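You operate a simulated robot arm through the tools that you are given. There is no shell and no other tool. Be economical: measure what you need, move in short steps, check, and stop when the job is done.

The job below is to be done with a simulated robot arm. You get a single attempt, and the scene is never put back.

TASK
Fetch the grey pad and set it on the top of the hold table. Take the small bottle from the top of the blue drum and leave it on the steel scale top. Turn the grey drum knob to 140 L. Take the slip from the top of the pack table and put it in the grey bucket. Do these in any order. Set down upright: small bottle.
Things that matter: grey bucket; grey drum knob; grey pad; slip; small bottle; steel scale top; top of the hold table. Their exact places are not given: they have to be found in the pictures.

Only the result counts: the job must be done as asked and must still hold three seconds after the hand-in. Knocking over, shifting, dropping, spilling or breaking anything else fails it.

THE ROBOT
A 7-joint arm with a fingered hand on a trunk, on a base that drives. Base frame: it is fixed to the floor where the robot stands at the start and does not move with it; the origin is under the middle of the robot, x ahead of it, y to its left, z up. Readings come in m, degrees, newtons and seconds.
Its first joint turns from -69.0 to 172.0 degrees. Places, roughly: grey bucket (26x25x25 cm) [0.3, 6.1, 0.9]; grey drum knob [0.3, 2.6, 0.7]; grey pad [0.5, 0, 0.75]; slip [0.5, 8, 0.75]; small bottle (11x7x22 cm) [0.4, 1.1, 1]; steel scale top [-2.4, 4.4, 0.9]; top of the hold table [0.5, 3.7, 0.8]. Payload 5 kg.
The TCP is the grasp point between the finger pads, 0.032 m short of the fingertips. In the tool frame z runs along the fingers and y along their closing line. The gripper opens to 0.16 m. The gripper's body begins 0.089 m behind the TCP. The gripper is a hand of 3 fingers: y runs from the thumb to the fingers, the wrist lies at [0, 0, -0.252] in the tool frame, and closing takes about 1.5 s.
Orientation is told as [roll, pitch, yaw] about the base's x, y, z axes, in that order, counted from this pose: with the fingers straight down and closing along the base's y, the tool's x points along the base's -x, its y along +y and its z along -z.

THE INTERFACE
- The arm moves only by the tool play_rows. Its argument "motion" is a list of rows, each an object (a shift or turn left out is 0, a gripper value left out holds the last) with "delta_pos": the shift along the tool's x, y, z in m, a list of three; "delta_rot": the turn, a rotation vector about the tool's x, y, z in degrees, a list of three. In form: [{"delta_pos": [x, y, z], "delta_rot": [wx, wy, wz]}, ...]. A call has 1 to 12 rows; each row is the pose to reach, as a shift and turn from the pose commanded when the call began, along the tool's axes at that moment. "gripper" is the opening in per cent of the stroke, from 0 (shut) to 100 (fully open), set as the call begins (left out, the last holds). Rows are played at 5 a second. More than 0.05 m and 8.6 degrees between two rows, or a gripper value outside its range, and nothing of the call is played. A pose out of reach is approached as far as the arm can. The call stops where the force on the tool passes 40 N (or 10 N more than at its start, if that is more) or the arm is blocked; 0.2 s more then pass. Each finger travels about 0.108 m/s and halts on what it meets, pressing with about 21 N; the grip force reading is that of the motor and also rises with nothing between the fingers. The clock runs only during rows and for 0.2 s after the last one: add rows that repeat a pose to give the fingers time. The reply holds the time, the measured pose of the TCP, the force on the tool along the base axes, the opening and the grip force, in the units named above and with some noise, with the torque about the TCP (base axes, N m) and any sound that the robot's microphone picked up.
- Cameras (640 x 400 px; columns grow to the right, rows downward): "scene" is now at [0.13, 0.0573, 1.3049]; the picture's right is [0.69, -0.73, -0.00], its down [-0.38, -0.36, -0.85] and it looks along [0.62, 0.58, -0.53] (base axes); focal length 252 px, centre (320, 200). "wrist" rides on the gripper at [0.065, -0.004, -0.116] in the tool frame; the picture's right is [0.06, 1.00, 0.00], its down [-0.87, 0.05, -0.49] and it looks along [-0.49, 0.03, 0.87] (tool axes); focal length 261 px, centre (320, 200).
- get_image(camera): a new picture of that camera. No time passes.
- raise_lower(by): slides the trunk up (or, below 0, down) by that many m; the arm and the scene camera ride with it, the base frame stays. It gives what a move gives, with no picture.
- roll_base(legs): drives the robot by 1 to 6 legs, each [ahead, left, turn to the left] in m, m and degrees, along the robot's own axes; the way and the turn of a leg run together, so that a leg with both is an arc; at most 1.5 m and 180 degrees a leg. The arm and the cameras ride along, it lands a little off, and it stops where it bumps. It gives what a move gives.
- curl_fingers(finger1, finger2, thumb_bend): sets how far each is bent, from 0 (flat) to 100 (curled in); at 30 the hand is open as for a grip, at 70 the pads meet at the TCP. One left out holds its place. A second passes; each finger stops where it meets its share of the squeeze, and holds until it gets a number again. A gripper value or a shape takes the hand back. It gives what a move gives, with no picture; readings hold the bend of each and the force on the fingers (four entries, about 0 where the hand has none), thumb and palm.
- hand_shape(shape): the hand has 3 fingers and takes this shape, open, in about a second: jaw (thumb against the fingers, like two jaws); tri (thumb and two fingers); tip (a fingertip pinch); poke (one finger out to press); point (the index stretched); flat (the hand flat); cup (the hand cupped); fist (a fist). The gripper value then closes the fingers along that shape, each until it touches; the sizes above hold for jaw. It gives what a move gives, with no picture.
- pan_tilt(pan, tilt): turns the head with the scene camera to pan (to the left, within 86 degrees either way) and tilt (down, from -29 to 69), counted from straight ahead of the robot. It gives what a move gives.
- pixel_to_xyz(camera, pixels): for up to 12 pixels [column, row] of the newest picture of that camera ("zoom" is the newest enlarged one), the place [x, y, z] in the base frame of the surface seen there, good to about 0.002 m, but the place of the scene camera against the robot may be out by one fixed shift of up to 0.025 m in any direction. No time passes.
- enlarge(camera, box): a new picture of the part [left, top, right, bottom] of that camera's present view, enlarged. No time passes.
- finish_job(): hands the job in; it is judged then, once.

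Keep the steps short. Do not move on a guess: measure, check each grasp and each placing, and mend mistakes. In all there are 110 turns and 90 pictures (those below and enlarged ones count). Leave the gripper open and the arm clear of the work at the hand-in unless told otherwise, and finish with a single line.

The tools are called after "Call:" as a command line: name --argument value ..., lists and objects as JSON in quotes. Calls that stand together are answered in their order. play_rows: Moves the arm, as the interface text tells. Its arguments: {"type":"object","properties":{"motion":{"type":"array"},"gripper":{"type":"number"}},"required":["motion"]} The other tools are called the same way: raise_lower (by) slides the trunk up or down; hand_shape (shape) gives the hand a shape; curl_fingers (finger1, finger2, thumb_bend) moves the fingers one by one; roll_base (legs) drives the base; pan_tilt (pan, tilt) turns the head that bears the scene camera; get_image (camera) takes a picture; pixel_to_xyz (camera, pixels) gives the place of the surface under pixels of a picture; enlarge (camera, box) takes an enlarged picture of a part of a camera's view; finish_job () hands the job in.

At the start:

```text
time: 0.0
ee_pos: [0.4129, 0.4294, 1.1299]
ee_rot: [1.3, 4.0, -1.6]
contact_force: [-0.4, -0.9, 0.1]
ft_torque: [-0.01, 0.0, 0.01]
grip_width: 0.1597
finger_force: 0.0
shape: jaw
bend: [30.0, 30.0, 30.0]
finger forces: [0.0, 0.1, 0.1, 0.0, 0.1, 0.0]
trunk travel left (down, up): [-0.45, 0.49]
robot x, y, heading: [-0.0024, -0.0019, 0.0]
head pan, tilt: [43.4, 31.8]
```

scene: 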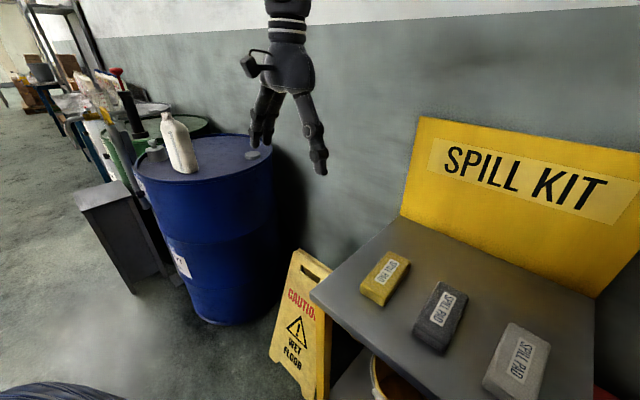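
wrist: 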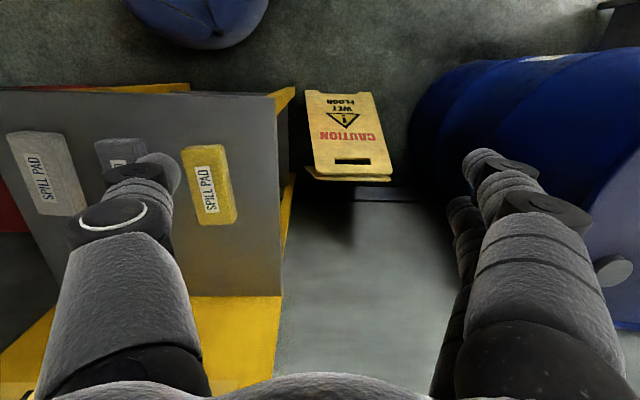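

I see three pads on the spill kit table: yellow, dark grey in the middle, and light on the right. I'll measure them and look closer.

Call:
enlarge --camera "scene" --box '[320, 220, 620, 400]'

Call:
pixel_to_xyz --camera "scene" --pixels '[[385, 277], [439, 317], [518, 360], [440, 285], [465, 295], [437, 352], [414, 336], [480, 290], [180, 145], [168, 120], [183, 172], [251, 155]]'

```text
2.13 times, centred on (470, 310) of scene
```

zoom: 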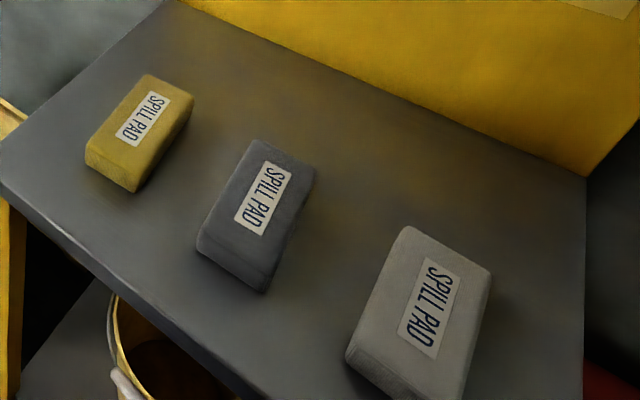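

```text
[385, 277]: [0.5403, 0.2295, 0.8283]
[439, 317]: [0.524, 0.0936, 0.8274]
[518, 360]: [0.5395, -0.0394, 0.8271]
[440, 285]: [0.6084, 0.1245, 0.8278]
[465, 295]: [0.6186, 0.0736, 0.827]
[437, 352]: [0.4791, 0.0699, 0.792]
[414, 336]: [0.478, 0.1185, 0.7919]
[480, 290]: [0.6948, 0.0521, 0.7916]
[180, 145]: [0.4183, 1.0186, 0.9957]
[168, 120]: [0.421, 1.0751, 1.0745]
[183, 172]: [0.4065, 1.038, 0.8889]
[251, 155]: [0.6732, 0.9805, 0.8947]
```

Panning around to survey the rest from here.

Call:
pan_tilt --pan 80 --tilt 15

Call:
get_image --camera "scene"

Call:
enlarge --camera "scene" --box '[220, 60, 460, 210]'

```text
time: 1.0
ee_pos: [0.4155, 0.4283, 1.1325]
ee_rot: [1.4, 4.1, -1.8]
contact_force: [0.6, -0.4, -0.4]
ft_torque: [0.0, 0.01, -0.02]
grip_width: 0.1599
finger_force: 0.0
shape: jaw
bend: [30.0, 30.0, 30.0]
finger forces: [0.1, 0.0, 0.1, 0.0, 0.0, 0.0]
trunk travel left (down, up): [-0.45, 0.49]
robot x, y, heading: [0.0004, -0.0011, -0.1]
head pan, tilt: [80.0, 15.0]
```

```text
86 pictures are left
```

scene: 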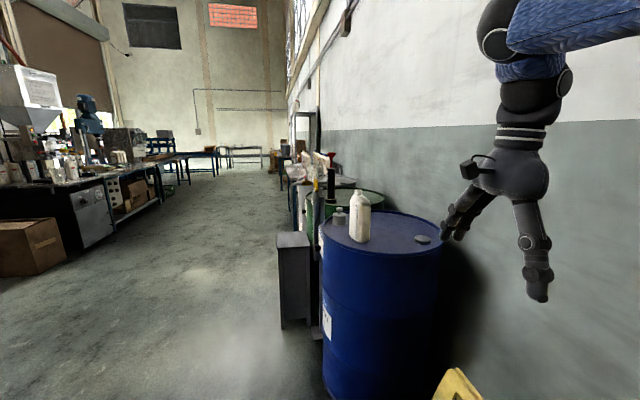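

```text
2.67 times, centred on (340, 135) of scene
```

zoom: 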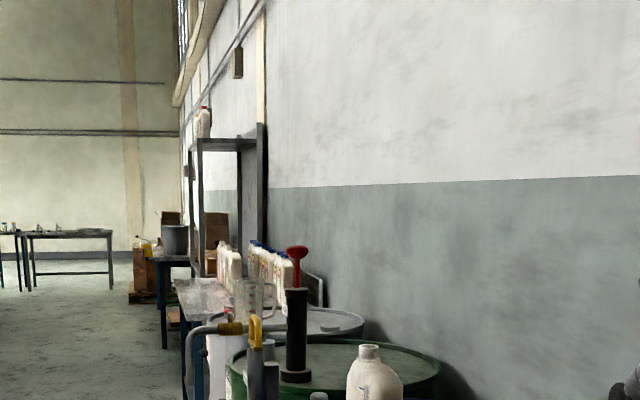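

Call:
pixel_to_xyz --camera "scene" --pixels '[[360, 220], [338, 215], [280, 327], [280, 240], [310, 245], [325, 340], [60, 275], [110, 240], [190, 175], [270, 172], [300, 170], [380, 330]]'

Call:
enlarge --camera "scene" --box '[0, 60, 240, 210]'

Call:
enlarge --camera "scene" --box '[270, 150, 450, 270]'

```text
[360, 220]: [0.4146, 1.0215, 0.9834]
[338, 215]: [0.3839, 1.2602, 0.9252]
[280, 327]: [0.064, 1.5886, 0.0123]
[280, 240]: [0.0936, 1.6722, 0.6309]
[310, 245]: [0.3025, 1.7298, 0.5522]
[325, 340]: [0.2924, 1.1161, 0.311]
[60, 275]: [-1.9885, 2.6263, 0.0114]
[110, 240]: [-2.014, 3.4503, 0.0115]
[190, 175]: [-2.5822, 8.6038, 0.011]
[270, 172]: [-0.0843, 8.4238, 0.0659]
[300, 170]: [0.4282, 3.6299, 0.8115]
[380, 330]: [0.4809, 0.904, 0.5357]
```

```text
2.67 times, centred on (120, 135) of scene
```

zoom: 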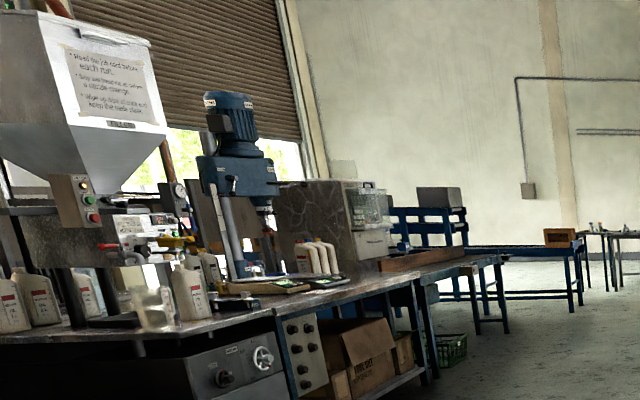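

```text
3.33 times, centred on (360, 210) of scene
```

zoom: 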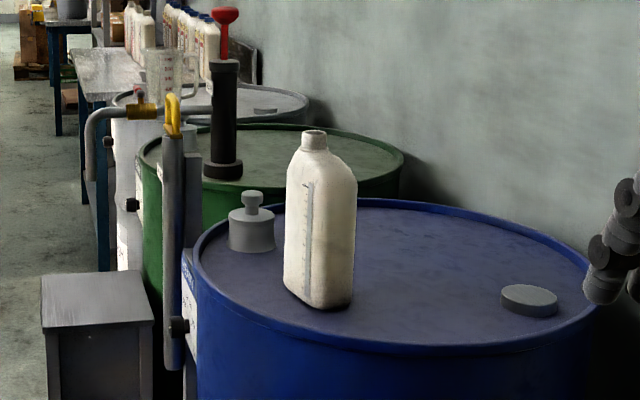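

Call:
pan_tilt --pan 0 --tilt 50

Call:
get_image --camera "scene"

```text
time: 2.6
ee_pos: [0.4139, 0.4271, 1.1332]
ee_rot: [1.6, 4.1, -1.8]
contact_force: [0.4, -0.5, -0.1]
ft_torque: [0.03, -0.02, 0.01]
grip_width: 0.1598
finger_force: 0.0
shape: jaw
bend: [30.0, 30.0, 30.0]
finger forces: [0.0, 0.1, 0.0, 0.1, 0.1, 0.1]
trunk travel left (down, up): [-0.45, 0.49]
robot x, y, heading: [-0.0036, 0.0036, 0.1]
head pan, tilt: [0.0, 50.0]
```

```text
82 pictures are left
```

scene: 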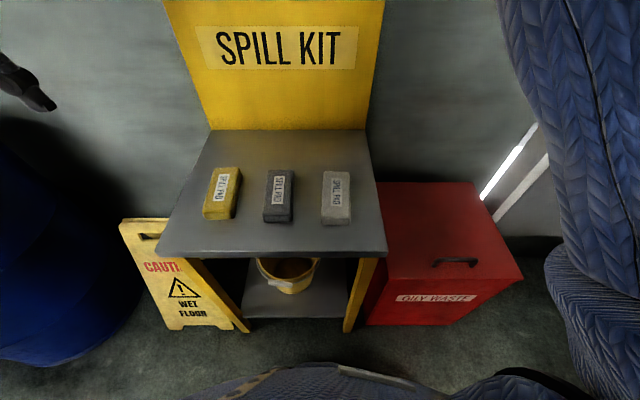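

Call:
enlarge --camera "scene" --box '[190, 150, 366, 260]'

Call:
pixel_to_xyz --camera "scene" --pixels '[[267, 171], [293, 171], [264, 215], [290, 215], [324, 172], [350, 172], [322, 217], [350, 217], [277, 195], [336, 195], [160, 250], [386, 250]]'

```text
3.64 times, centred on (278, 205) of scene
```

zoom: 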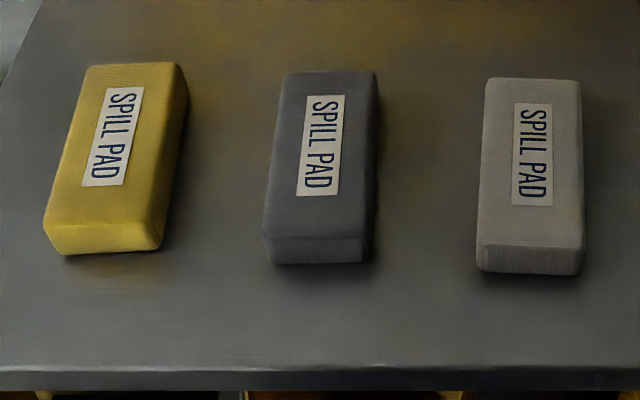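

```text
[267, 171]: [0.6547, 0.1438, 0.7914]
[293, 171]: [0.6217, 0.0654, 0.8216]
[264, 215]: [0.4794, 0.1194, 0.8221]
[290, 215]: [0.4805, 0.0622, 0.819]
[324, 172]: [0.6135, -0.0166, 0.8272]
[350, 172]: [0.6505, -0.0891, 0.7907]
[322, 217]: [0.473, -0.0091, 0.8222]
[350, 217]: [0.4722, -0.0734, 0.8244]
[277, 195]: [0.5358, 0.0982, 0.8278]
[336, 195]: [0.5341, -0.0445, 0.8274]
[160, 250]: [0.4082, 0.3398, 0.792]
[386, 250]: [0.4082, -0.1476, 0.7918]
```

The pads read yellow, mid grey and pale. I'll settle which is meant after seeing the rest of the site. The bottle comes first: I back off and slide left to stand by the blue drum.

Call:
roll_base --legs '[[-0.3, 0, 0], [0, 0.6, 0]]'

Call:
pan_tilt --pan 45 --tilt 30

Call:
get_image --camera "scene"

Call:
get_image --camera "wrist"

```text
time: 7.6
ee_pos: [0.1184, 1.0152, 1.1339]
ee_rot: [1.5, 4.2, -2.4]
contact_force: [0.3, 0.4, -0.3]
ft_torque: [-0.05, 0.01, -0.01]
grip_width: 0.1604
finger_force: 0.1
shape: jaw
bend: [30.0, 30.0, 30.0]
finger forces: [0.0, 0.0, 0.1, 0.0, 0.1, 0.1]
trunk travel left (down, up): [-0.45, 0.49]
robot x, y, heading: [-0.3068, 0.5924, -0.6]
head pan, tilt: [0.0, 50.0]
```

```text
time: 8.7
ee_pos: [0.1194, 1.0147, 1.1341]
ee_rot: [1.6, 4.0, -2.4]
contact_force: [-0.1, -0.4, 0.0]
ft_torque: [0.01, 0.01, 0.02]
grip_width: 0.16
finger_force: 0.1
shape: jaw
bend: [30.0, 30.0, 30.0]
finger forces: [0.1, 0.0, 0.1, 0.1, 0.0, 0.0]
trunk travel left (down, up): [-0.45, 0.49]
robot x, y, heading: [-0.299, 0.5904, -0.6]
head pan, tilt: [45.0, 30.0]
```

```text
80 pictures are left
```

scene: 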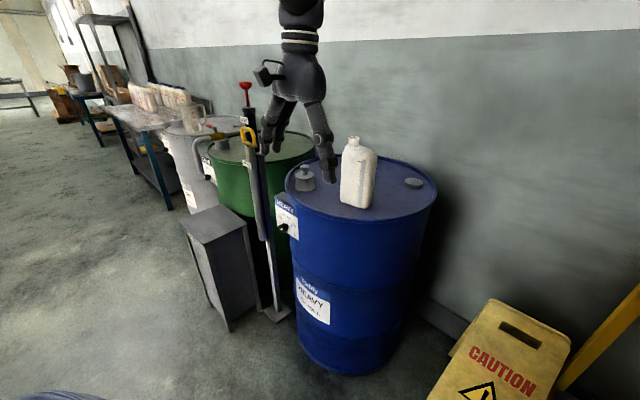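

```text
79 pictures are left
```

wrist: 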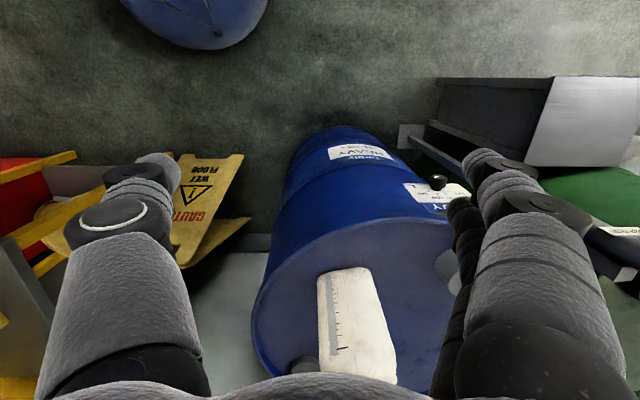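

Measuring the bottle in an enlarged view.

Call:
enlarge --camera "scene" --box '[280, 120, 440, 220]'

Call:
pixel_to_xyz --camera "wrist" --pixels '[[320, 276], [366, 269], [328, 355], [380, 340], [350, 320], [310, 300], [340, 278]]'

```text
4.00 times, centred on (360, 170) of scene
```

zoom: 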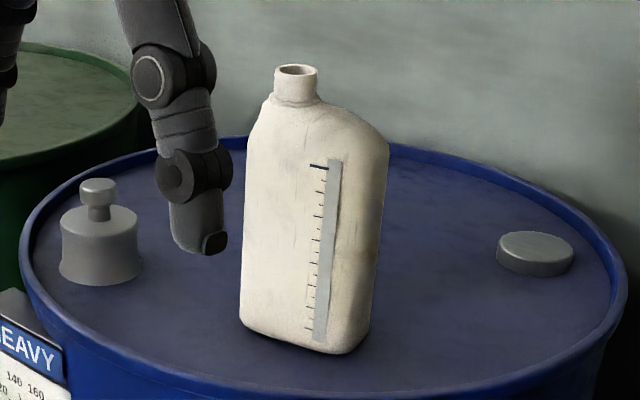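

```text
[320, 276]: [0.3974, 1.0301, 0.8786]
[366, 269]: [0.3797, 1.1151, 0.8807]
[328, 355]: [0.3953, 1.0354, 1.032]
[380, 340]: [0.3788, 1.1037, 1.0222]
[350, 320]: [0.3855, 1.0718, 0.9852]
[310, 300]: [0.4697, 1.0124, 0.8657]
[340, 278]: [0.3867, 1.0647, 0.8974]
```

Call:
pixel_to_xyz --camera "zoom" --pixels '[[245, 300], [318, 340], [370, 320], [255, 140], [330, 140], [378, 160], [296, 68], [385, 200], [310, 95], [300, 365], [98, 185], [534, 240]]'

```text
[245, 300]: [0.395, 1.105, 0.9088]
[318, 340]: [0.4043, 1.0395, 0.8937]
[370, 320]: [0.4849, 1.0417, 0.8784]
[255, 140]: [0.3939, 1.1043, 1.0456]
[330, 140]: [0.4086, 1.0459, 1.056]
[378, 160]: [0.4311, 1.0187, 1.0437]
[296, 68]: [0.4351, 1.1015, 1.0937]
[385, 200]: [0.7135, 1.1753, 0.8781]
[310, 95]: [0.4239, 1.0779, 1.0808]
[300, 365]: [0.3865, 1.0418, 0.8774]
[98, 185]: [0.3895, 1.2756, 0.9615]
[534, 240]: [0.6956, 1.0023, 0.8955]
```

The bottle's broad face looks to -x with normal about 11° from x. The centre is about (0.42, 1.075), the top about 1.09 and the drum top about 0.87. I raise and level the hand first.

Call:
play_rows --motion '[{"delta_pos": [0, 0, -0.04], "delta_rot": [0.8, -2, 0]}, {"delta_pos": [0, 0, -0.08], "delta_rot": [1.6, -4, 0]}, {"delta_pos": [0, 0, -0.1], "delta_rot": [1.6, -4, 0]}, {"delta_pos": [0, 0, -0.1], "delta_rot": [1.6, -4, 0]}]' --gripper 100

Call:
play_rows --motion '[{"delta_rot": [0, 0, 8.4]}, {"delta_rot": [0, 0, 16.8]}, {"delta_rot": [0, 0, 25.2]}, {"delta_rot": [0, 0, 33.6]}, {"delta_rot": [0, 0, 42]}, {"delta_rot": [0, 0, 50.4]}, {"delta_rot": [0, 0, 58.8]}, {"delta_rot": [0, 0, 67.2]}, {"delta_rot": [0, 0, 75.6]}, {"delta_rot": [0, 0, 76.1]}, {"delta_rot": [0, 0, 76.1]}]'

```text
time: 9.5
ee_pos: [0.1747, 0.9882, 1.1969]
ee_rot: [2.5, 9.5, -4.5]
contact_force: [-0.6, -1.3, 0.5]
ft_torque: [0.03, -0.04, -0.03]
grip_width: 0.1599
finger_force: 0.0
shape: jaw
bend: [30.0, 30.0, 30.0]
finger forces: [0.1, 0.0, 0.1, 0.0, 0.0, 0.0]
trunk travel left (down, up): [-0.45, 0.49]
robot x, y, heading: [-0.3011, 0.5927, -0.6]
head pan, tilt: [45.0, 30.0]
stopped in row 3: the arm was blocked; the commanded pose is now the measured one
```

```text
time: 11.9
ee_pos: [0.1776, 0.9875, 1.1997]
ee_rot: [-8.6, 4.8, -80.8]
contact_force: [-0.7, -0.3, -0.2]
ft_torque: [0.02, 0.0, -0.02]
grip_width: 0.1597
finger_force: 0.1
shape: jaw
bend: [30.0, 30.0, 30.0]
finger forces: [0.0, 0.1, 0.0, 0.0, 0.1, 0.1]
trunk travel left (down, up): [-0.45, 0.49]
robot x, y, heading: [-0.2974, 0.593, -0.5]
head pan, tilt: [45.0, 30.0]
```

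The arm was near its upper limit, so I raise the trunk and then level the hand.

Call:
raise_lower --by 0.2

Call:
play_rows --motion '[{"delta_pos": [0, 0, 0.04], "delta_rot": [-4.3, -2.4, -1.2]}, {"delta_pos": [0, 0, 0.08], "delta_rot": [-8.6, -4.8, -2.3]}, {"delta_pos": [0, 0, 0.12], "delta_rot": [-8.6, -4.8, -2.3]}, {"delta_pos": [0, 0, 0.12], "delta_rot": [-8.6, -4.8, -2.3]}, {"delta_pos": [0, 0, 0.12], "delta_rot": [-8.6, -4.8, -2.3]}]'

```text
time: 14.0
ee_pos: [0.1777, 0.9871, 1.4007]
ee_rot: [-8.5, 4.8, -80.8]
contact_force: [0.1, -0.5, 0.0]
ft_torque: [0.0, -0.01, 0.0]
grip_width: 0.1602
finger_force: 0.0
shape: jaw
bend: [30.0, 30.0, 30.0]
finger forces: [0.0, 0.0, 0.1, 0.1, 0.0, 0.0]
trunk travel left (down, up): [-0.65, 0.29]
robot x, y, heading: [-0.3026, 0.594, -0.5]
head pan, tilt: [45.0, 30.0]
```

```text
time: 15.4
ee_pos: [0.2132, 0.987, 1.367]
ee_rot: [0.1, 1.9, -78.9]
contact_force: [-0.4, 0.0, 0.1]
ft_torque: [0.02, -0.03, 0.0]
grip_width: 0.1598
finger_force: 0.0
shape: jaw
bend: [30.0, 30.0, 30.0]
finger forces: [0.0, 0.0, 0.1, 0.0, 0.1, 0.0]
out of reach, approached as far as the arm can: row 1, 2, 3, 4, 5
trunk travel left (down, up): [-0.65, 0.29]
robot x, y, heading: [-0.2992, 0.5912, -0.5]
head pan, tilt: [45.0, 30.0]
stopped in row 5: the arm was blocked; the commanded pose is now the measured one
```

Call:
play_rows --motion '[{"delta_pos": [0, 0, 0.04]}, {"delta_pos": [0, 0, 0.08]}, {"delta_pos": [0, 0, 0.12]}, {"delta_pos": [0, 0, 0.12]}]'

```text
time: 16.4
ee_pos: [0.2514, 0.9924, 1.2927]
ee_rot: [0.1, 1.3, -78.6]
contact_force: [0.1, 0.3, -0.2]
ft_torque: [0.02, -0.05, 0.0]
grip_width: 0.1601
finger_force: 0.1
shape: jaw
bend: [30.0, 30.0, 30.0]
finger forces: [0.0, 0.0, 0.1, 0.0, 0.1, 0.1]
out of reach, approached as far as the arm can: row 1, 2, 3, 4
trunk travel left (down, up): [-0.65, 0.29]
robot x, y, heading: [-0.3012, 0.5917, -0.7]
head pan, tilt: [45.0, 30.0]
```

Call:
play_rows --motion '[{"delta_pos": [0.012, 0.046, 0]}, {"delta_pos": [0.024, 0.092, 0]}, {"delta_pos": [0.036, 0.138, 0]}, {"delta_pos": [0.048, 0.183, 0]}, {"delta_pos": [0.048, 0.183, 0]}, {"delta_pos": [0.048, 0.183, 0]}]'

Call:
get_image --camera "wrist"

```text
time: 18.0
ee_pos: [0.3985, 0.9804, 1.296]
ee_rot: [0.2, 4.0, -81.0]
contact_force: [0.0, -0.6, -0.4]
ft_torque: [-0.01, 0.0, -0.01]
grip_width: 0.1596
finger_force: 0.0
shape: jaw
bend: [30.0, 30.0, 30.0]
finger forces: [0.0, 0.0, 0.1, 0.0, 0.0, 0.1]
out of reach, approached as far as the arm can: row 2, 3, 4, 5, 6
trunk travel left (down, up): [-0.65, 0.29]
robot x, y, heading: [-0.2982, 0.5907, -0.5]
head pan, tilt: [45.0, 30.0]
stopped in row 6: the arm was blocked; the commanded pose is now the measured one
```

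```text
77 pictures are left
```

wrist: 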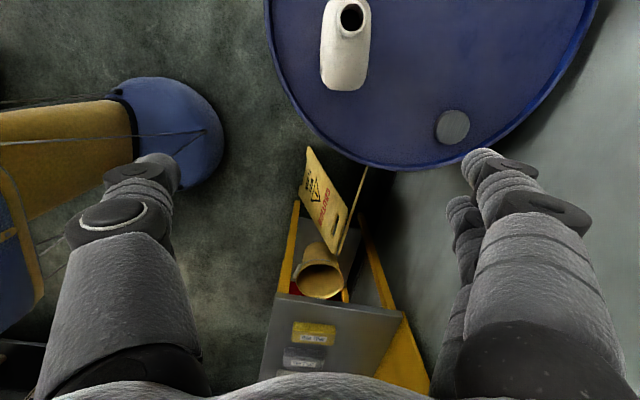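

The arm can't get further left from here, so I slide the base left with the hand well above the bottle (tips at 1.26, bottle top at 1.09).

Call:
roll_base --legs '[[0, 0.38, 0]]'

Call:
play_rows --motion '[{"delta_pos": [-0.04, 0, 0]}, {"delta_pos": [-0.08, 0, 0]}, {"delta_pos": [-0.12, 0, 0]}, {"delta_pos": [-0.16, 0, 0]}, {"delta_pos": [-0.2, 0, 0]}, {"delta_pos": [-0.24, 0, 0]}, {"delta_pos": [-0.27, 0, 0]}, {"delta_pos": [-0.27, 0, 0]}, {"delta_pos": [-0.27, 0, 0]}]'

Call:
get_image --camera "wrist"

```text
time: 20.4
ee_pos: [0.4045, 1.3627, 1.2975]
ee_rot: [0.5, 3.9, -81.1]
contact_force: [0.6, -0.1, -0.7]
ft_torque: [-0.03, -0.04, 0.0]
grip_width: 0.1603
finger_force: 0.1
shape: jaw
bend: [30.0, 30.0, 30.0]
finger forces: [0.0, 0.0, 0.0, 0.0, 0.1, 0.0]
trunk travel left (down, up): [-0.65, 0.29]
robot x, y, heading: [-0.2952, 0.9751, -0.7]
head pan, tilt: [45.0, 30.0]
```

```text
time: 22.4
ee_pos: [0.4445, 1.0959, 1.2777]
ee_rot: [0.5, 4.0, -80.9]
contact_force: [0.2, -0.1, -0.8]
ft_torque: [0.03, -0.01, -0.04]
grip_width: 0.16
finger_force: 0.1
shape: jaw
bend: [30.0, 30.0, 30.0]
finger forces: [0.1, 0.0, 0.0, 0.1, 0.1, 0.0]
trunk travel left (down, up): [-0.65, 0.29]
robot x, y, heading: [-0.2939, 0.9738, -0.7]
head pan, tilt: [45.0, 30.0]
```

```text
76 pictures are left
```

wrist: 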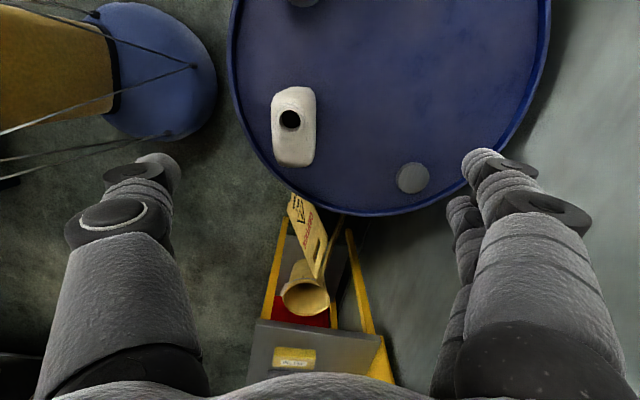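

Call:
enlarge --camera "wrist" --box '[250, 70, 346, 190]'

Call:
pixel_to_xyz --camera "wrist" --pixels '[[290, 119], [293, 90], [293, 150], [276, 130], [310, 130], [277, 100], [312, 100], [275, 155], [310, 155], [293, 180], [260, 130]]'

```text
3.33 times, centred on (298, 130) of wrist
```

zoom: 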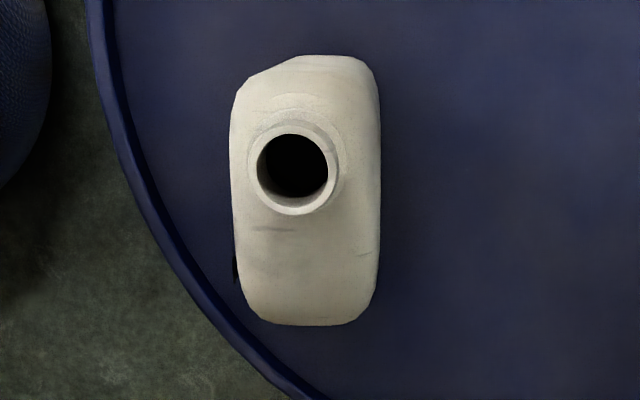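

```text
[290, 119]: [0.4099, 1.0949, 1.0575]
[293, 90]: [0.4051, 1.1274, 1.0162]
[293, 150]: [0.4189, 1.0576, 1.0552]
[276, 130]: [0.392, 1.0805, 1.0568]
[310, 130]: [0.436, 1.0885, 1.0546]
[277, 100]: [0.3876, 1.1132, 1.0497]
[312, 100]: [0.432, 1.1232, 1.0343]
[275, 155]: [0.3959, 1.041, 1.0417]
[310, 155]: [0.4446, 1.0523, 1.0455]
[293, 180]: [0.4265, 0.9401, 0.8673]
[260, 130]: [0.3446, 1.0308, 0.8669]
```

Bottle centre is about (0.415, 1.08), shoulder at 1.055. I level the hand and centre over it at z≈1.23.

Call:
play_rows --motion '[{"delta_pos": [-0.005, -0.016, 0.02], "delta_rot": [0.3, -2, 0]}, {"delta_pos": [-0.011, -0.032, 0.04], "delta_rot": [0.5, -4, 0]}, {"delta_pos": [-0.011, -0.032, 0.04], "delta_rot": [0.5, -4, 0]}, {"delta_pos": [-0.011, -0.032, 0.04], "delta_rot": [0.5, -4, 0]}]'

```text
time: 23.4
ee_pos: [0.4153, 1.0834, 1.2367]
ee_rot: [0.0, -0.1, -81.0]
contact_force: [-0.1, 0.3, -0.6]
ft_torque: [0.02, -0.04, 0.02]
grip_width: 0.1602
finger_force: 0.1
shape: jaw
bend: [30.0, 30.0, 30.0]
finger forces: [0.0, 0.0, 0.1, 0.0, 0.0, 0.0]
trunk travel left (down, up): [-0.65, 0.29]
robot x, y, heading: [-0.2942, 0.9745, -0.8]
head pan, tilt: [45.0, 30.0]
```

Level and centred. Going straight down 0.22 to z≈1.016.

Call:
play_rows --motion '[{"delta_pos": [0, 0, 0.04]}, {"delta_pos": [0, 0, 0.08]}, {"delta_pos": [0, 0, 0.11]}, {"delta_pos": [0, 0, 0.14]}, {"delta_pos": [0, 0, 0.17]}, {"delta_pos": [0, 0, 0.19]}, {"delta_pos": [0, 0, 0.21]}, {"delta_pos": [0, 0, 0.22]}, {"delta_pos": [0, 0, 0.22]}]'

Call:
get_image --camera "scene"

```text
time: 25.4
ee_pos: [0.4169, 1.0823, 1.0193]
ee_rot: [-0.1, -0.1, -80.9]
contact_force: [0.0, -0.2, 0.5]
ft_torque: [0.0, 0.0, 0.05]
grip_width: 0.16
finger_force: 0.1
shape: jaw
bend: [30.0, 30.0, 30.0]
finger forces: [0.1, 0.0, 0.1, 0.1, 0.1, 0.0]
trunk travel left (down, up): [-0.65, 0.29]
robot x, y, heading: [-0.2993, 0.9747, -0.6]
head pan, tilt: [45.0, 30.0]
```

```text
74 pictures are left
```

scene: 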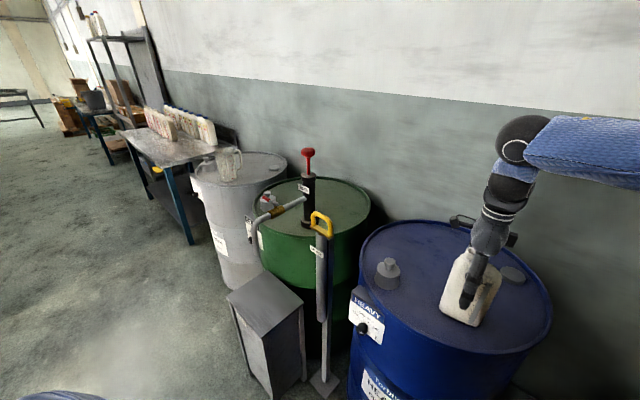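

Straddling well. Closing.

Call:
play_rows --motion '[{}, {}, {}, {}, {}, {}, {}, {}, {}]' --gripper 0

Call:
play_rows --motion '[{"delta_pos": [0, 0, -0.02]}, {"delta_pos": [0, 0, -0.05]}, {"delta_pos": [0, 0, -0.09]}, {"delta_pos": [0, 0, -0.13]}, {"delta_pos": [0, 0, -0.13]}]'

Call:
get_image --camera "scene"

```text
time: 27.4
ee_pos: [0.4164, 1.0819, 1.019]
ee_rot: [-0.1, -0.1, -81.1]
contact_force: [0.4, -0.3, 1.8]
ft_torque: [0.01, -0.01, 0.0]
grip_width: 0.0543
finger_force: 21.1
shape: jaw
bend: [73.0, 73.0, 70.0]
finger forces: [9.6, 9.3, 0.0, 0.0, 18.9, 0.0]
trunk travel left (down, up): [-0.65, 0.29]
robot x, y, heading: [-0.298, 0.9744, -0.8]
head pan, tilt: [45.0, 30.0]
```

```text
time: 28.6
ee_pos: [0.4161, 1.0814, 1.1467]
ee_rot: [0.0, -0.1, -81.0]
contact_force: [-0.6, -0.5, 0.3]
ft_torque: [0.0, 0.05, 0.0]
grip_width: 0.054
finger_force: 21.0
shape: jaw
bend: [73.0, 73.0, 70.0]
finger forces: [9.6, 9.4, 0.0, 0.0, 19.0, 0.0]
trunk travel left (down, up): [-0.65, 0.29]
robot x, y, heading: [-0.2979, 0.9736, -0.6]
head pan, tilt: [45.0, 30.0]
```

```text
73 pictures are left
```

scene: 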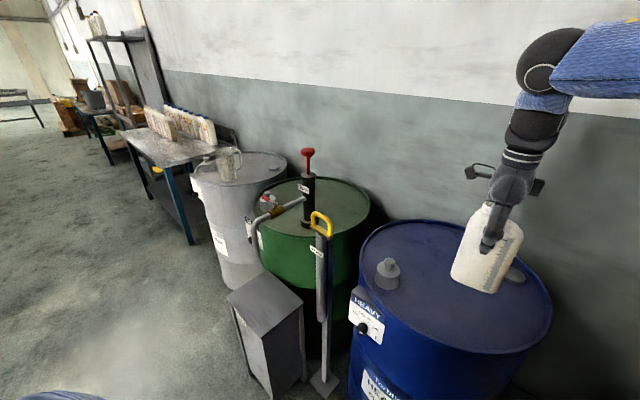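

The bottle is held upright at 0.152 m below the TCP. I back out into the aisle, turn to face +y and drive up toward the scale.

Call:
roll_base --legs '[[-0.8, 0, 0], [0, 0, 90], [1.5, 0, 0], [0.9, 0, 0]]'

Call:
pan_tilt --pan 60 --tilt 20

Call:
get_image --camera "scene"

```text
time: 31.8
ee_pos: [-0.1363, 1.0811, 1.1465]
ee_rot: [-0.1, -0.2, -84.0]
contact_force: [1.2, 1.2, -0.3]
ft_torque: [-0.05, 0.15, -0.02]
grip_width: 0.0539
finger_force: 21.1
shape: jaw
bend: [73.0, 73.0, 70.0]
finger forces: [9.8, 9.5, 0.0, 0.1, 19.3, 0.0]
trunk travel left (down, up): [-0.65, 0.29]
robot x, y, heading: [-0.8554, 1.0108, -3.7]
head pan, tilt: [45.0, 30.0]
stopped in leg 1: the robot was blocked; the commanded pose is now the measured one
```

```text
time: 32.6
ee_pos: [-0.1402, 1.08, 1.1498]
ee_rot: [0.2, -0.1, -83.9]
contact_force: [-0.3, 0.6, -0.8]
ft_torque: [-0.03, 0.0, -0.02]
grip_width: 0.0539
finger_force: 21.4
shape: jaw
bend: [73.0, 73.0, 70.0]
finger forces: [9.8, 9.4, 0.1, 0.0, 19.2, 0.0]
trunk travel left (down, up): [-0.65, 0.29]
robot x, y, heading: [-0.8542, 1.0079, -3.6]
head pan, tilt: [60.0, 20.0]
```

```text
72 pictures are left
```

scene: 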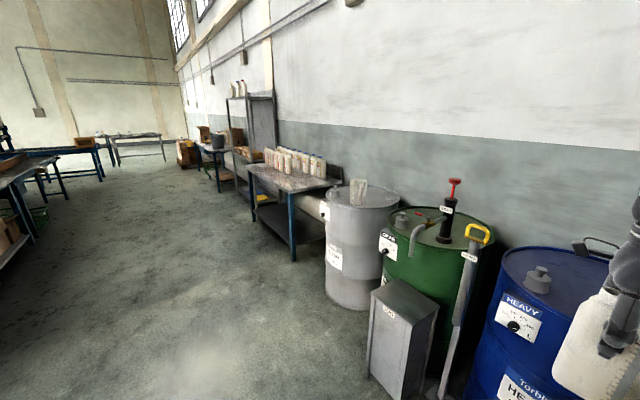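

Something behind stopped the base. I look that way before moving on.

Call:
pan_tilt --pan 86 --tilt 45

Call:
get_image --camera "scene"

Call:
get_image --camera "wrist"

```text
time: 33.5
ee_pos: [-0.1386, 1.0807, 1.1504]
ee_rot: [0.2, 0.0, -84.0]
contact_force: [-0.2, -0.5, -0.1]
ft_torque: [0.01, 0.01, 0.01]
grip_width: 0.0537
finger_force: 21.0
shape: jaw
bend: [73.0, 73.0, 70.0]
finger forces: [9.8, 9.5, 0.1, 0.0, 19.3, 0.0]
trunk travel left (down, up): [-0.65, 0.29]
robot x, y, heading: [-0.8578, 1.0086, -3.5]
head pan, tilt: [85.9, 45.0]
```

```text
71 pictures are left
```

scene: 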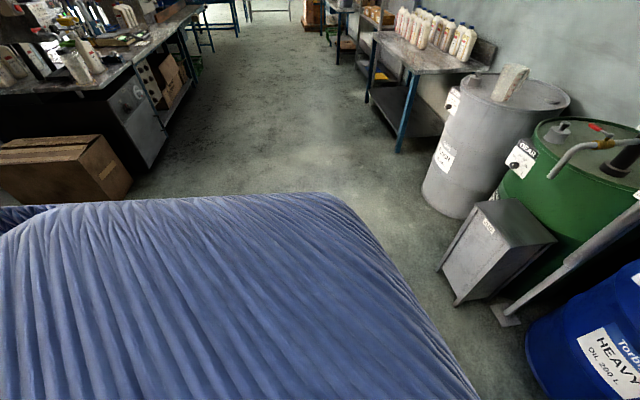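

```text
70 pictures are left
```

wrist: 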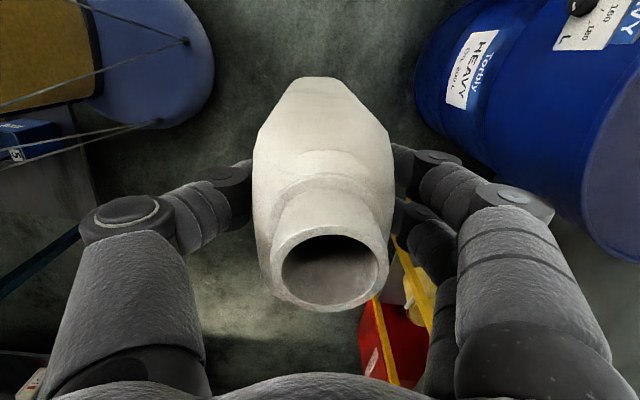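

Call:
pixel_to_xyz --camera "wrist" --pixels '[[20, 140], [30, 170], [60, 190], [30, 280], [30, 350], [130, 250]]'

Call:
roll_base --legs '[[0.05, 0, 0], [0, 0, 3.5], [0, 1.2, 0], [0, 1.2, 0]]'

```text
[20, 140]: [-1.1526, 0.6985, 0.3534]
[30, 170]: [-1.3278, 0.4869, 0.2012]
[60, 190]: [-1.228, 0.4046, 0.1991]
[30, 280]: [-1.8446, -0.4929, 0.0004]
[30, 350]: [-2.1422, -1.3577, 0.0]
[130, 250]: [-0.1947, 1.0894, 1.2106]
```

```text
time: 46.2
ee_pos: [-0.0949, 3.5352, 1.15]
ee_rot: [0.3, 0.0, -79.6]
contact_force: [0.2, 0.9, -0.5]
ft_torque: [-0.03, 0.05, -0.01]
grip_width: 0.0541
finger_force: 21.4
shape: jaw
bend: [73.0, 73.0, 70.0]
finger forces: [9.7, 9.6, 0.0, 0.1, 19.4, 0.1]
trunk travel left (down, up): [-0.65, 0.29]
robot x, y, heading: [-0.8049, 3.4111, 0.8]
head pan, tilt: [85.9, 45.0]
```

Call:
roll_base --legs '[[0, 0, 90], [0, 0, 89]]'

Call:
pan_tilt --pan -25 --tilt 22

Call:
get_image --camera "scene"

```text
time: 54.2
ee_pos: [-1.51, 3.2983, 1.1518]
ee_rot: [0.3, 0.0, 99.4]
contact_force: [0.1, -0.2, -0.2]
ft_torque: [-0.03, 0.05, 0.0]
grip_width: 0.053
finger_force: 20.9
shape: jaw
bend: [73.0, 73.0, 70.0]
finger forces: [9.2, 9.0, 0.0, 0.0, 18.3, 0.1]
trunk travel left (down, up): [-0.65, 0.29]
robot x, y, heading: [-0.8, 3.4074, 179.5]
head pan, tilt: [85.9, 45.0]
```

```text
time: 56.1
ee_pos: [-1.509, 3.298, 1.1516]
ee_rot: [0.2, 0.0, 99.4]
contact_force: [-0.5, -0.5, -0.2]
ft_torque: [0.0, 0.0, 0.01]
grip_width: 0.0528
finger_force: 20.8
shape: jaw
bend: [73.0, 73.0, 70.0]
finger forces: [9.1, 9.0, 0.1, 0.0, 18.2, 0.0]
trunk travel left (down, up): [-0.65, 0.29]
robot x, y, heading: [-0.8, 3.4125, 180.0]
head pan, tilt: [-25.0, 22.0]
```

```text
69 pictures are left
```

scene: 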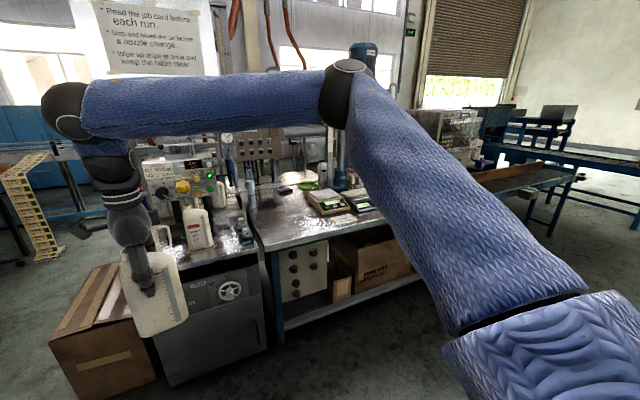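

Call:
enlarge --camera "scene" --box '[240, 160, 400, 260]'

Call:
pixel_to_xyz --camera "scene" --pixels '[[323, 196], [357, 193], [330, 208], [363, 207], [290, 240], [300, 190], [520, 180]]'

```text
4.00 times, centred on (320, 210) of scene
```

zoom: 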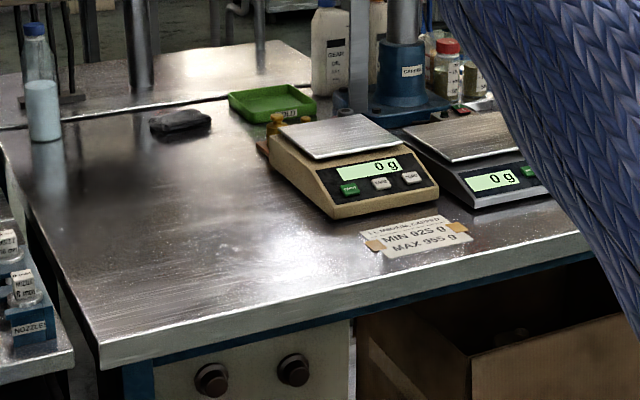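

```text
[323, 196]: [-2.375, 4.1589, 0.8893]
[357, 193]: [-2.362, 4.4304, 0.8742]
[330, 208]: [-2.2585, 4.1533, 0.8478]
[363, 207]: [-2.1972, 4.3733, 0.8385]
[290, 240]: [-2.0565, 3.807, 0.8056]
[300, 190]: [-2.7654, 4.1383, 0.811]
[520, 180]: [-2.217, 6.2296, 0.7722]
```

Two scales: a beige one with a bright top at y≈4.16, and a grey one at y≈4.43. I move closer for a clear look.

Call:
roll_base --legs '[[0, -1.0, 0], [0.5, 0, 0]]'

Call:
pan_tilt --pan 0 --tilt 30

Call:
get_image --camera "scene"

Call:
get_image --camera "wrist"

```text
time: 63.8
ee_pos: [-1.9959, 4.2905, 1.1501]
ee_rot: [0.2, 0.0, 99.7]
contact_force: [0.0, -0.1, 0.2]
ft_torque: [-0.05, -0.03, -0.01]
grip_width: 0.0529
finger_force: 21.0
shape: jaw
bend: [73.0, 73.0, 70.0]
finger forces: [9.2, 9.0, 0.0, 0.0, 18.3, 0.0]
trunk travel left (down, up): [-0.65, 0.29]
robot x, y, heading: [-1.2899, 4.4003, 179.7]
head pan, tilt: [-25.0, 22.0]
```

```text
time: 64.7
ee_pos: [-1.9958, 4.2899, 1.1514]
ee_rot: [0.2, -0.1, 99.5]
contact_force: [-0.3, 0.8, -1.1]
ft_torque: [0.01, -0.02, 0.02]
grip_width: 0.053
finger_force: 21.2
shape: jaw
bend: [73.0, 73.0, 70.0]
finger forces: [9.4, 9.0, 0.0, 0.1, 18.4, 0.0]
trunk travel left (down, up): [-0.65, 0.29]
robot x, y, heading: [-1.2864, 4.4026, 179.9]
head pan, tilt: [0.0, 30.0]
```

```text
67 pictures are left
```

scene: 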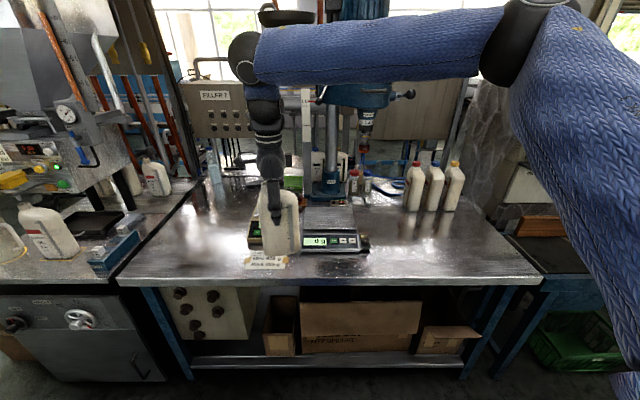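

```text
66 pictures are left
```

wrist: 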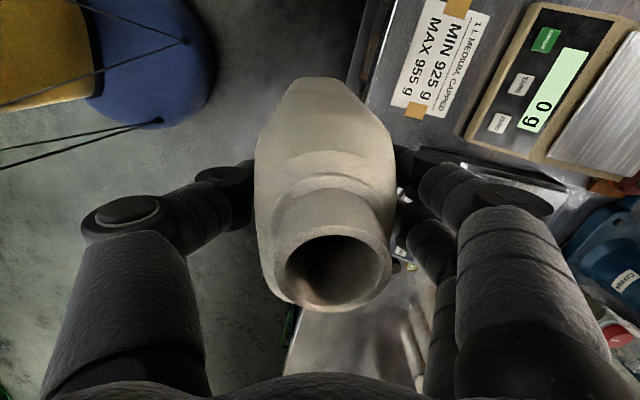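

Call:
enlarge --camera "scene" --box '[230, 180, 400, 286]'

Call:
pixel_to_xyz --camera "scene" --pixels '[[304, 207], [352, 207], [304, 228], [355, 230], [328, 216], [320, 241], [356, 241], [331, 254], [412, 200], [200, 270], [500, 272]]'

```text
3.76 times, centred on (315, 233) of scene
```

zoom: 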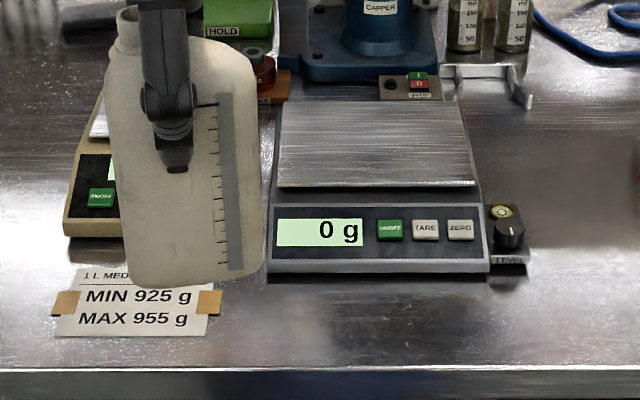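

```text
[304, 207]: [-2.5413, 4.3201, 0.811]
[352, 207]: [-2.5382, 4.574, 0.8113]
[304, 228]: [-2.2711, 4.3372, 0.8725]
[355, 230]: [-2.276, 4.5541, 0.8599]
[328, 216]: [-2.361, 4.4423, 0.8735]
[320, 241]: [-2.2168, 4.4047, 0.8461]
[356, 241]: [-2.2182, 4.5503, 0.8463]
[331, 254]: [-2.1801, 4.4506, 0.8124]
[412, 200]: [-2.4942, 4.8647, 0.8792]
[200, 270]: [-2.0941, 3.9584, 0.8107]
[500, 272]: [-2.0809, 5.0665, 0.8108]
```

Call:
pixel_to_xyz --camera "scene" --pixels '[[365, 120], [365, 100], [333, 130], [307, 130], [330, 195], [400, 95], [345, 100], [360, 150], [330, 175], [316, 155]]'

Call:
pixel_to_xyz --camera "wrist" --pixels '[[600, 130], [545, 90], [440, 50], [620, 290], [350, 330], [470, 175]]'

```text
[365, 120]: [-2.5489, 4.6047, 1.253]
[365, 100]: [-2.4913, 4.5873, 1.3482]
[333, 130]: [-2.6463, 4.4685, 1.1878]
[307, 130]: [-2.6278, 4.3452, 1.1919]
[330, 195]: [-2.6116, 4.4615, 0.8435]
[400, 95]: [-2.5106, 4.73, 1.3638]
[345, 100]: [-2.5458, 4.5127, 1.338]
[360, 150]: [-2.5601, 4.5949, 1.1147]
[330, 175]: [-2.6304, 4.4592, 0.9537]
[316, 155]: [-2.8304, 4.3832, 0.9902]
```

```text
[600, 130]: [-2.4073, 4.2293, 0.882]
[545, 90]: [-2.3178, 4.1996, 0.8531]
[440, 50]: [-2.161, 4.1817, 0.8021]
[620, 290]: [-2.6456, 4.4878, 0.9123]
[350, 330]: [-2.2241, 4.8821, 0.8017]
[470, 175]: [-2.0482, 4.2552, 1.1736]
```

Target: grey-steel scale top at about (-2.32, 4.43), z≈0.864. Driving a little ahead and to the right, with the bottle's bottom at 1.0.

Call:
roll_base --legs '[[0, -0.14, 0], [0.28, 0, 0]]'

Call:
get_image --camera "scene"

Call:
get_image --camera "wrist"

```text
time: 67.6
ee_pos: [-2.2728, 4.439, 1.1509]
ee_rot: [0.1, 0.0, 99.4]
contact_force: [0.0, -0.3, -0.9]
ft_torque: [0.03, -0.03, -0.06]
grip_width: 0.053
finger_force: 20.7
shape: jaw
bend: [73.0, 73.0, 70.0]
finger forces: [9.2, 9.1, 0.1, 0.0, 18.2, 0.1]
trunk travel left (down, up): [-0.65, 0.29]
robot x, y, heading: [-1.5614, 4.5487, 179.6]
head pan, tilt: [0.0, 30.0]
```

```text
64 pictures are left
```

scene: 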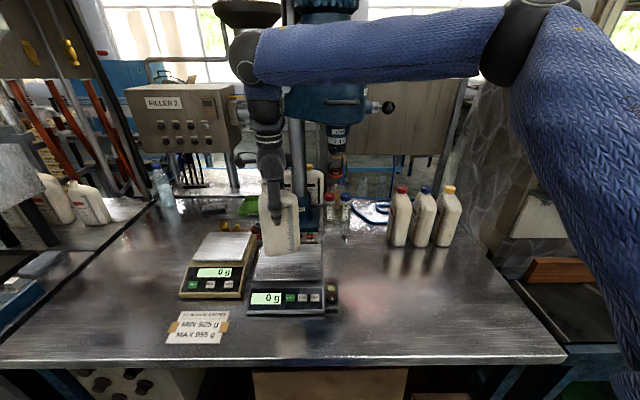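

```text
63 pictures are left
```

wrist: 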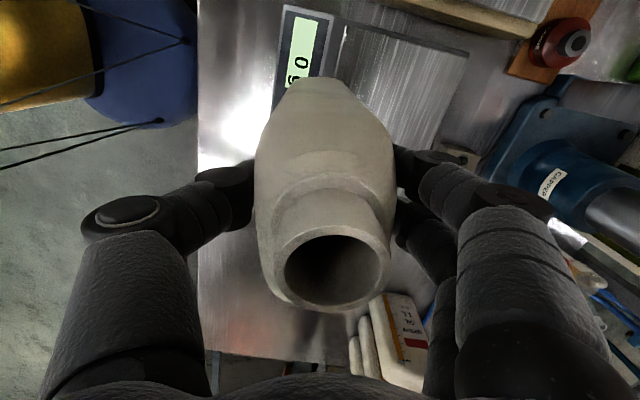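

Call:
pixel_to_xyz --camera "wrist" --pixels '[[348, 30], [465, 58], [432, 145], [400, 80], [360, 70], [335, 60], [480, 130]]'

Call:
enlarge --camera "scene" --box '[170, 180, 350, 350]'

```text
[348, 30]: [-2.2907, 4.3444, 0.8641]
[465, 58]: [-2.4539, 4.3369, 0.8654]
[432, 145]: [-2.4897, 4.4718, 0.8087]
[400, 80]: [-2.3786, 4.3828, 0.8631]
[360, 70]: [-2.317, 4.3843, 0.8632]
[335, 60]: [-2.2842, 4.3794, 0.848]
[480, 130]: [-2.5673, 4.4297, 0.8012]
```

```text
2.35 times, centred on (260, 265) of scene
```

zoom: 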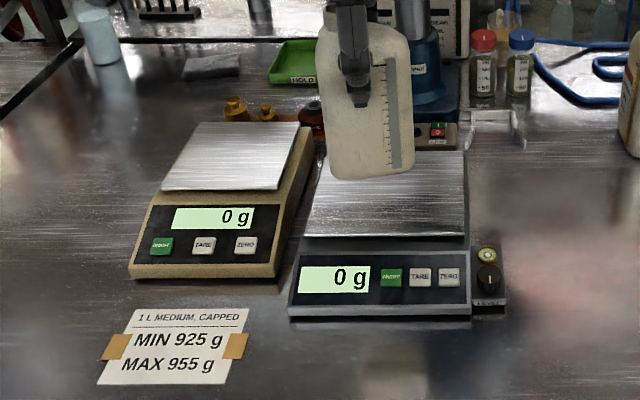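

Plate spans x -2.285…-2.455, y 4.335…4.545, z 0.864. Moving over its middle and lowering to just above.

Call:
play_rows --motion '[{"delta_pos": [-0.005, 0.04, 0]}, {"delta_pos": [-0.0095, 0.0816, 0]}, {"delta_pos": [-0.0095, 0.0816, 0.03]}, {"delta_pos": [-0.0095, 0.0816, 0.06]}, {"delta_pos": [-0.0095, 0.0816, 0.09]}, {"delta_pos": [-0.0095, 0.0816, 0.115]}, {"delta_pos": [-0.0095, 0.0816, 0.125]}, {"delta_pos": [-0.0095, 0.0816, 0.125]}]'

Call:
get_image --camera "scene"

```text
time: 69.4
ee_pos: [-2.3545, 4.4354, 1.0261]
ee_rot: [0.2, 0.0, 99.3]
contact_force: [-0.2, 0.3, 0.1]
ft_torque: [0.0, 0.01, 0.02]
grip_width: 0.0529
finger_force: 20.7
shape: jaw
bend: [73.0, 73.0, 70.0]
finger forces: [9.3, 9.1, 0.0, 0.0, 18.5, 0.0]
trunk travel left (down, up): [-0.65, 0.29]
robot x, y, heading: [-1.561, 4.5503, 179.5]
head pan, tilt: [0.0, 30.0]
```

```text
61 pictures are left
```

scene: 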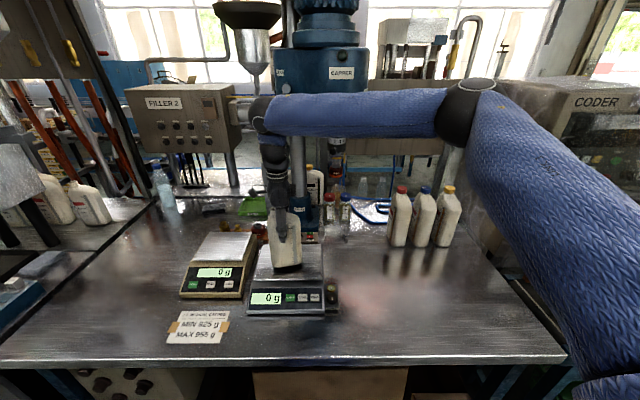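

Nearly down. I lower in millimetre rows until contact.

Call:
play_rows --motion '[{"delta_pos": [0, 0, 0.003]}, {"delta_pos": [0, 0, 0.005]}, {"delta_pos": [0, 0, 0.007]}, {"delta_pos": [0, 0, 0.009]}, {"delta_pos": [0, 0, 0.009]}]'

Call:
enlarge --camera "scene" --box '[230, 190, 350, 320]'

```text
time: 70.6
ee_pos: [-2.3539, 4.4337, 1.0168]
ee_rot: [0.2, 0.0, 99.3]
contact_force: [-0.2, -0.1, -0.4]
ft_torque: [0.01, 0.0, -0.01]
grip_width: 0.0532
finger_force: 20.6
shape: jaw
bend: [73.0, 73.0, 70.0]
finger forces: [9.4, 9.1, 0.0, 0.1, 18.3, 0.1]
trunk travel left (down, up): [-0.65, 0.29]
robot x, y, heading: [-1.5604, 4.5486, 179.4]
head pan, tilt: [0.0, 30.0]
```

```text
3.08 times, centred on (290, 255) of scene
```

zoom: 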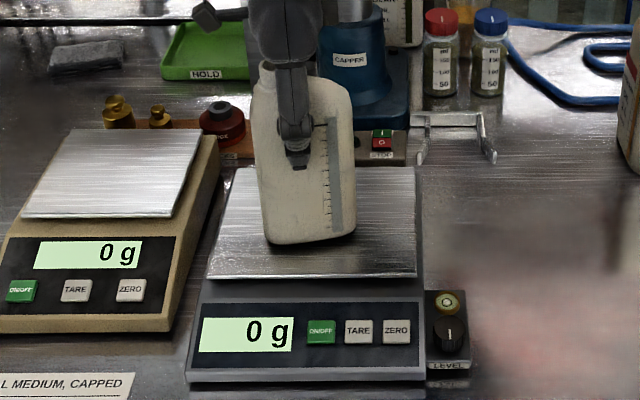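

Call:
play_rows --motion '[{"delta_pos": [0, 0, 0.001]}, {"delta_pos": [0, 0, 0.002]}, {"delta_pos": [0, 0, 0.003]}, {"delta_pos": [0, 0, 0.004]}, {"delta_pos": [0, 0, 0.005]}, {"delta_pos": [0, 0, 0.005]}]'

Call:
enlarge --camera "scene" --box '[230, 190, 350, 320]'

```text
time: 72.0
ee_pos: [-2.3545, 4.435, 1.012]
ee_rot: [0.2, 0.0, 99.3]
contact_force: [-0.1, -0.1, 4.3]
ft_torque: [-0.05, -0.02, -0.01]
grip_width: 0.053
finger_force: 21.1
shape: jaw
bend: [73.0, 73.0, 70.0]
finger forces: [9.8, 9.5, 0.0, 0.0, 20.0, 0.1]
trunk travel left (down, up): [-0.65, 0.29]
robot x, y, heading: [-1.5642, 4.5498, 179.7]
head pan, tilt: [0.0, 30.0]
```

```text
3.08 times, centred on (290, 255) of scene
```

zoom: 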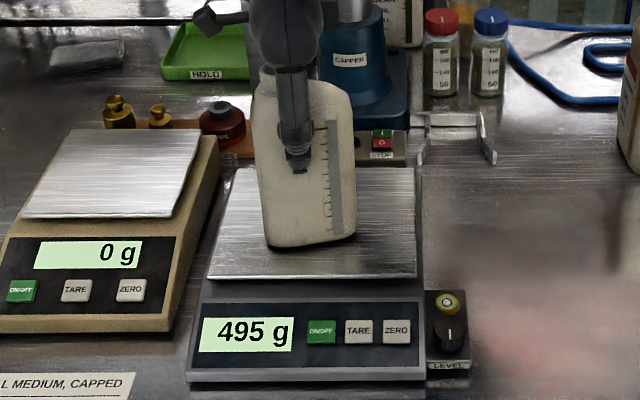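

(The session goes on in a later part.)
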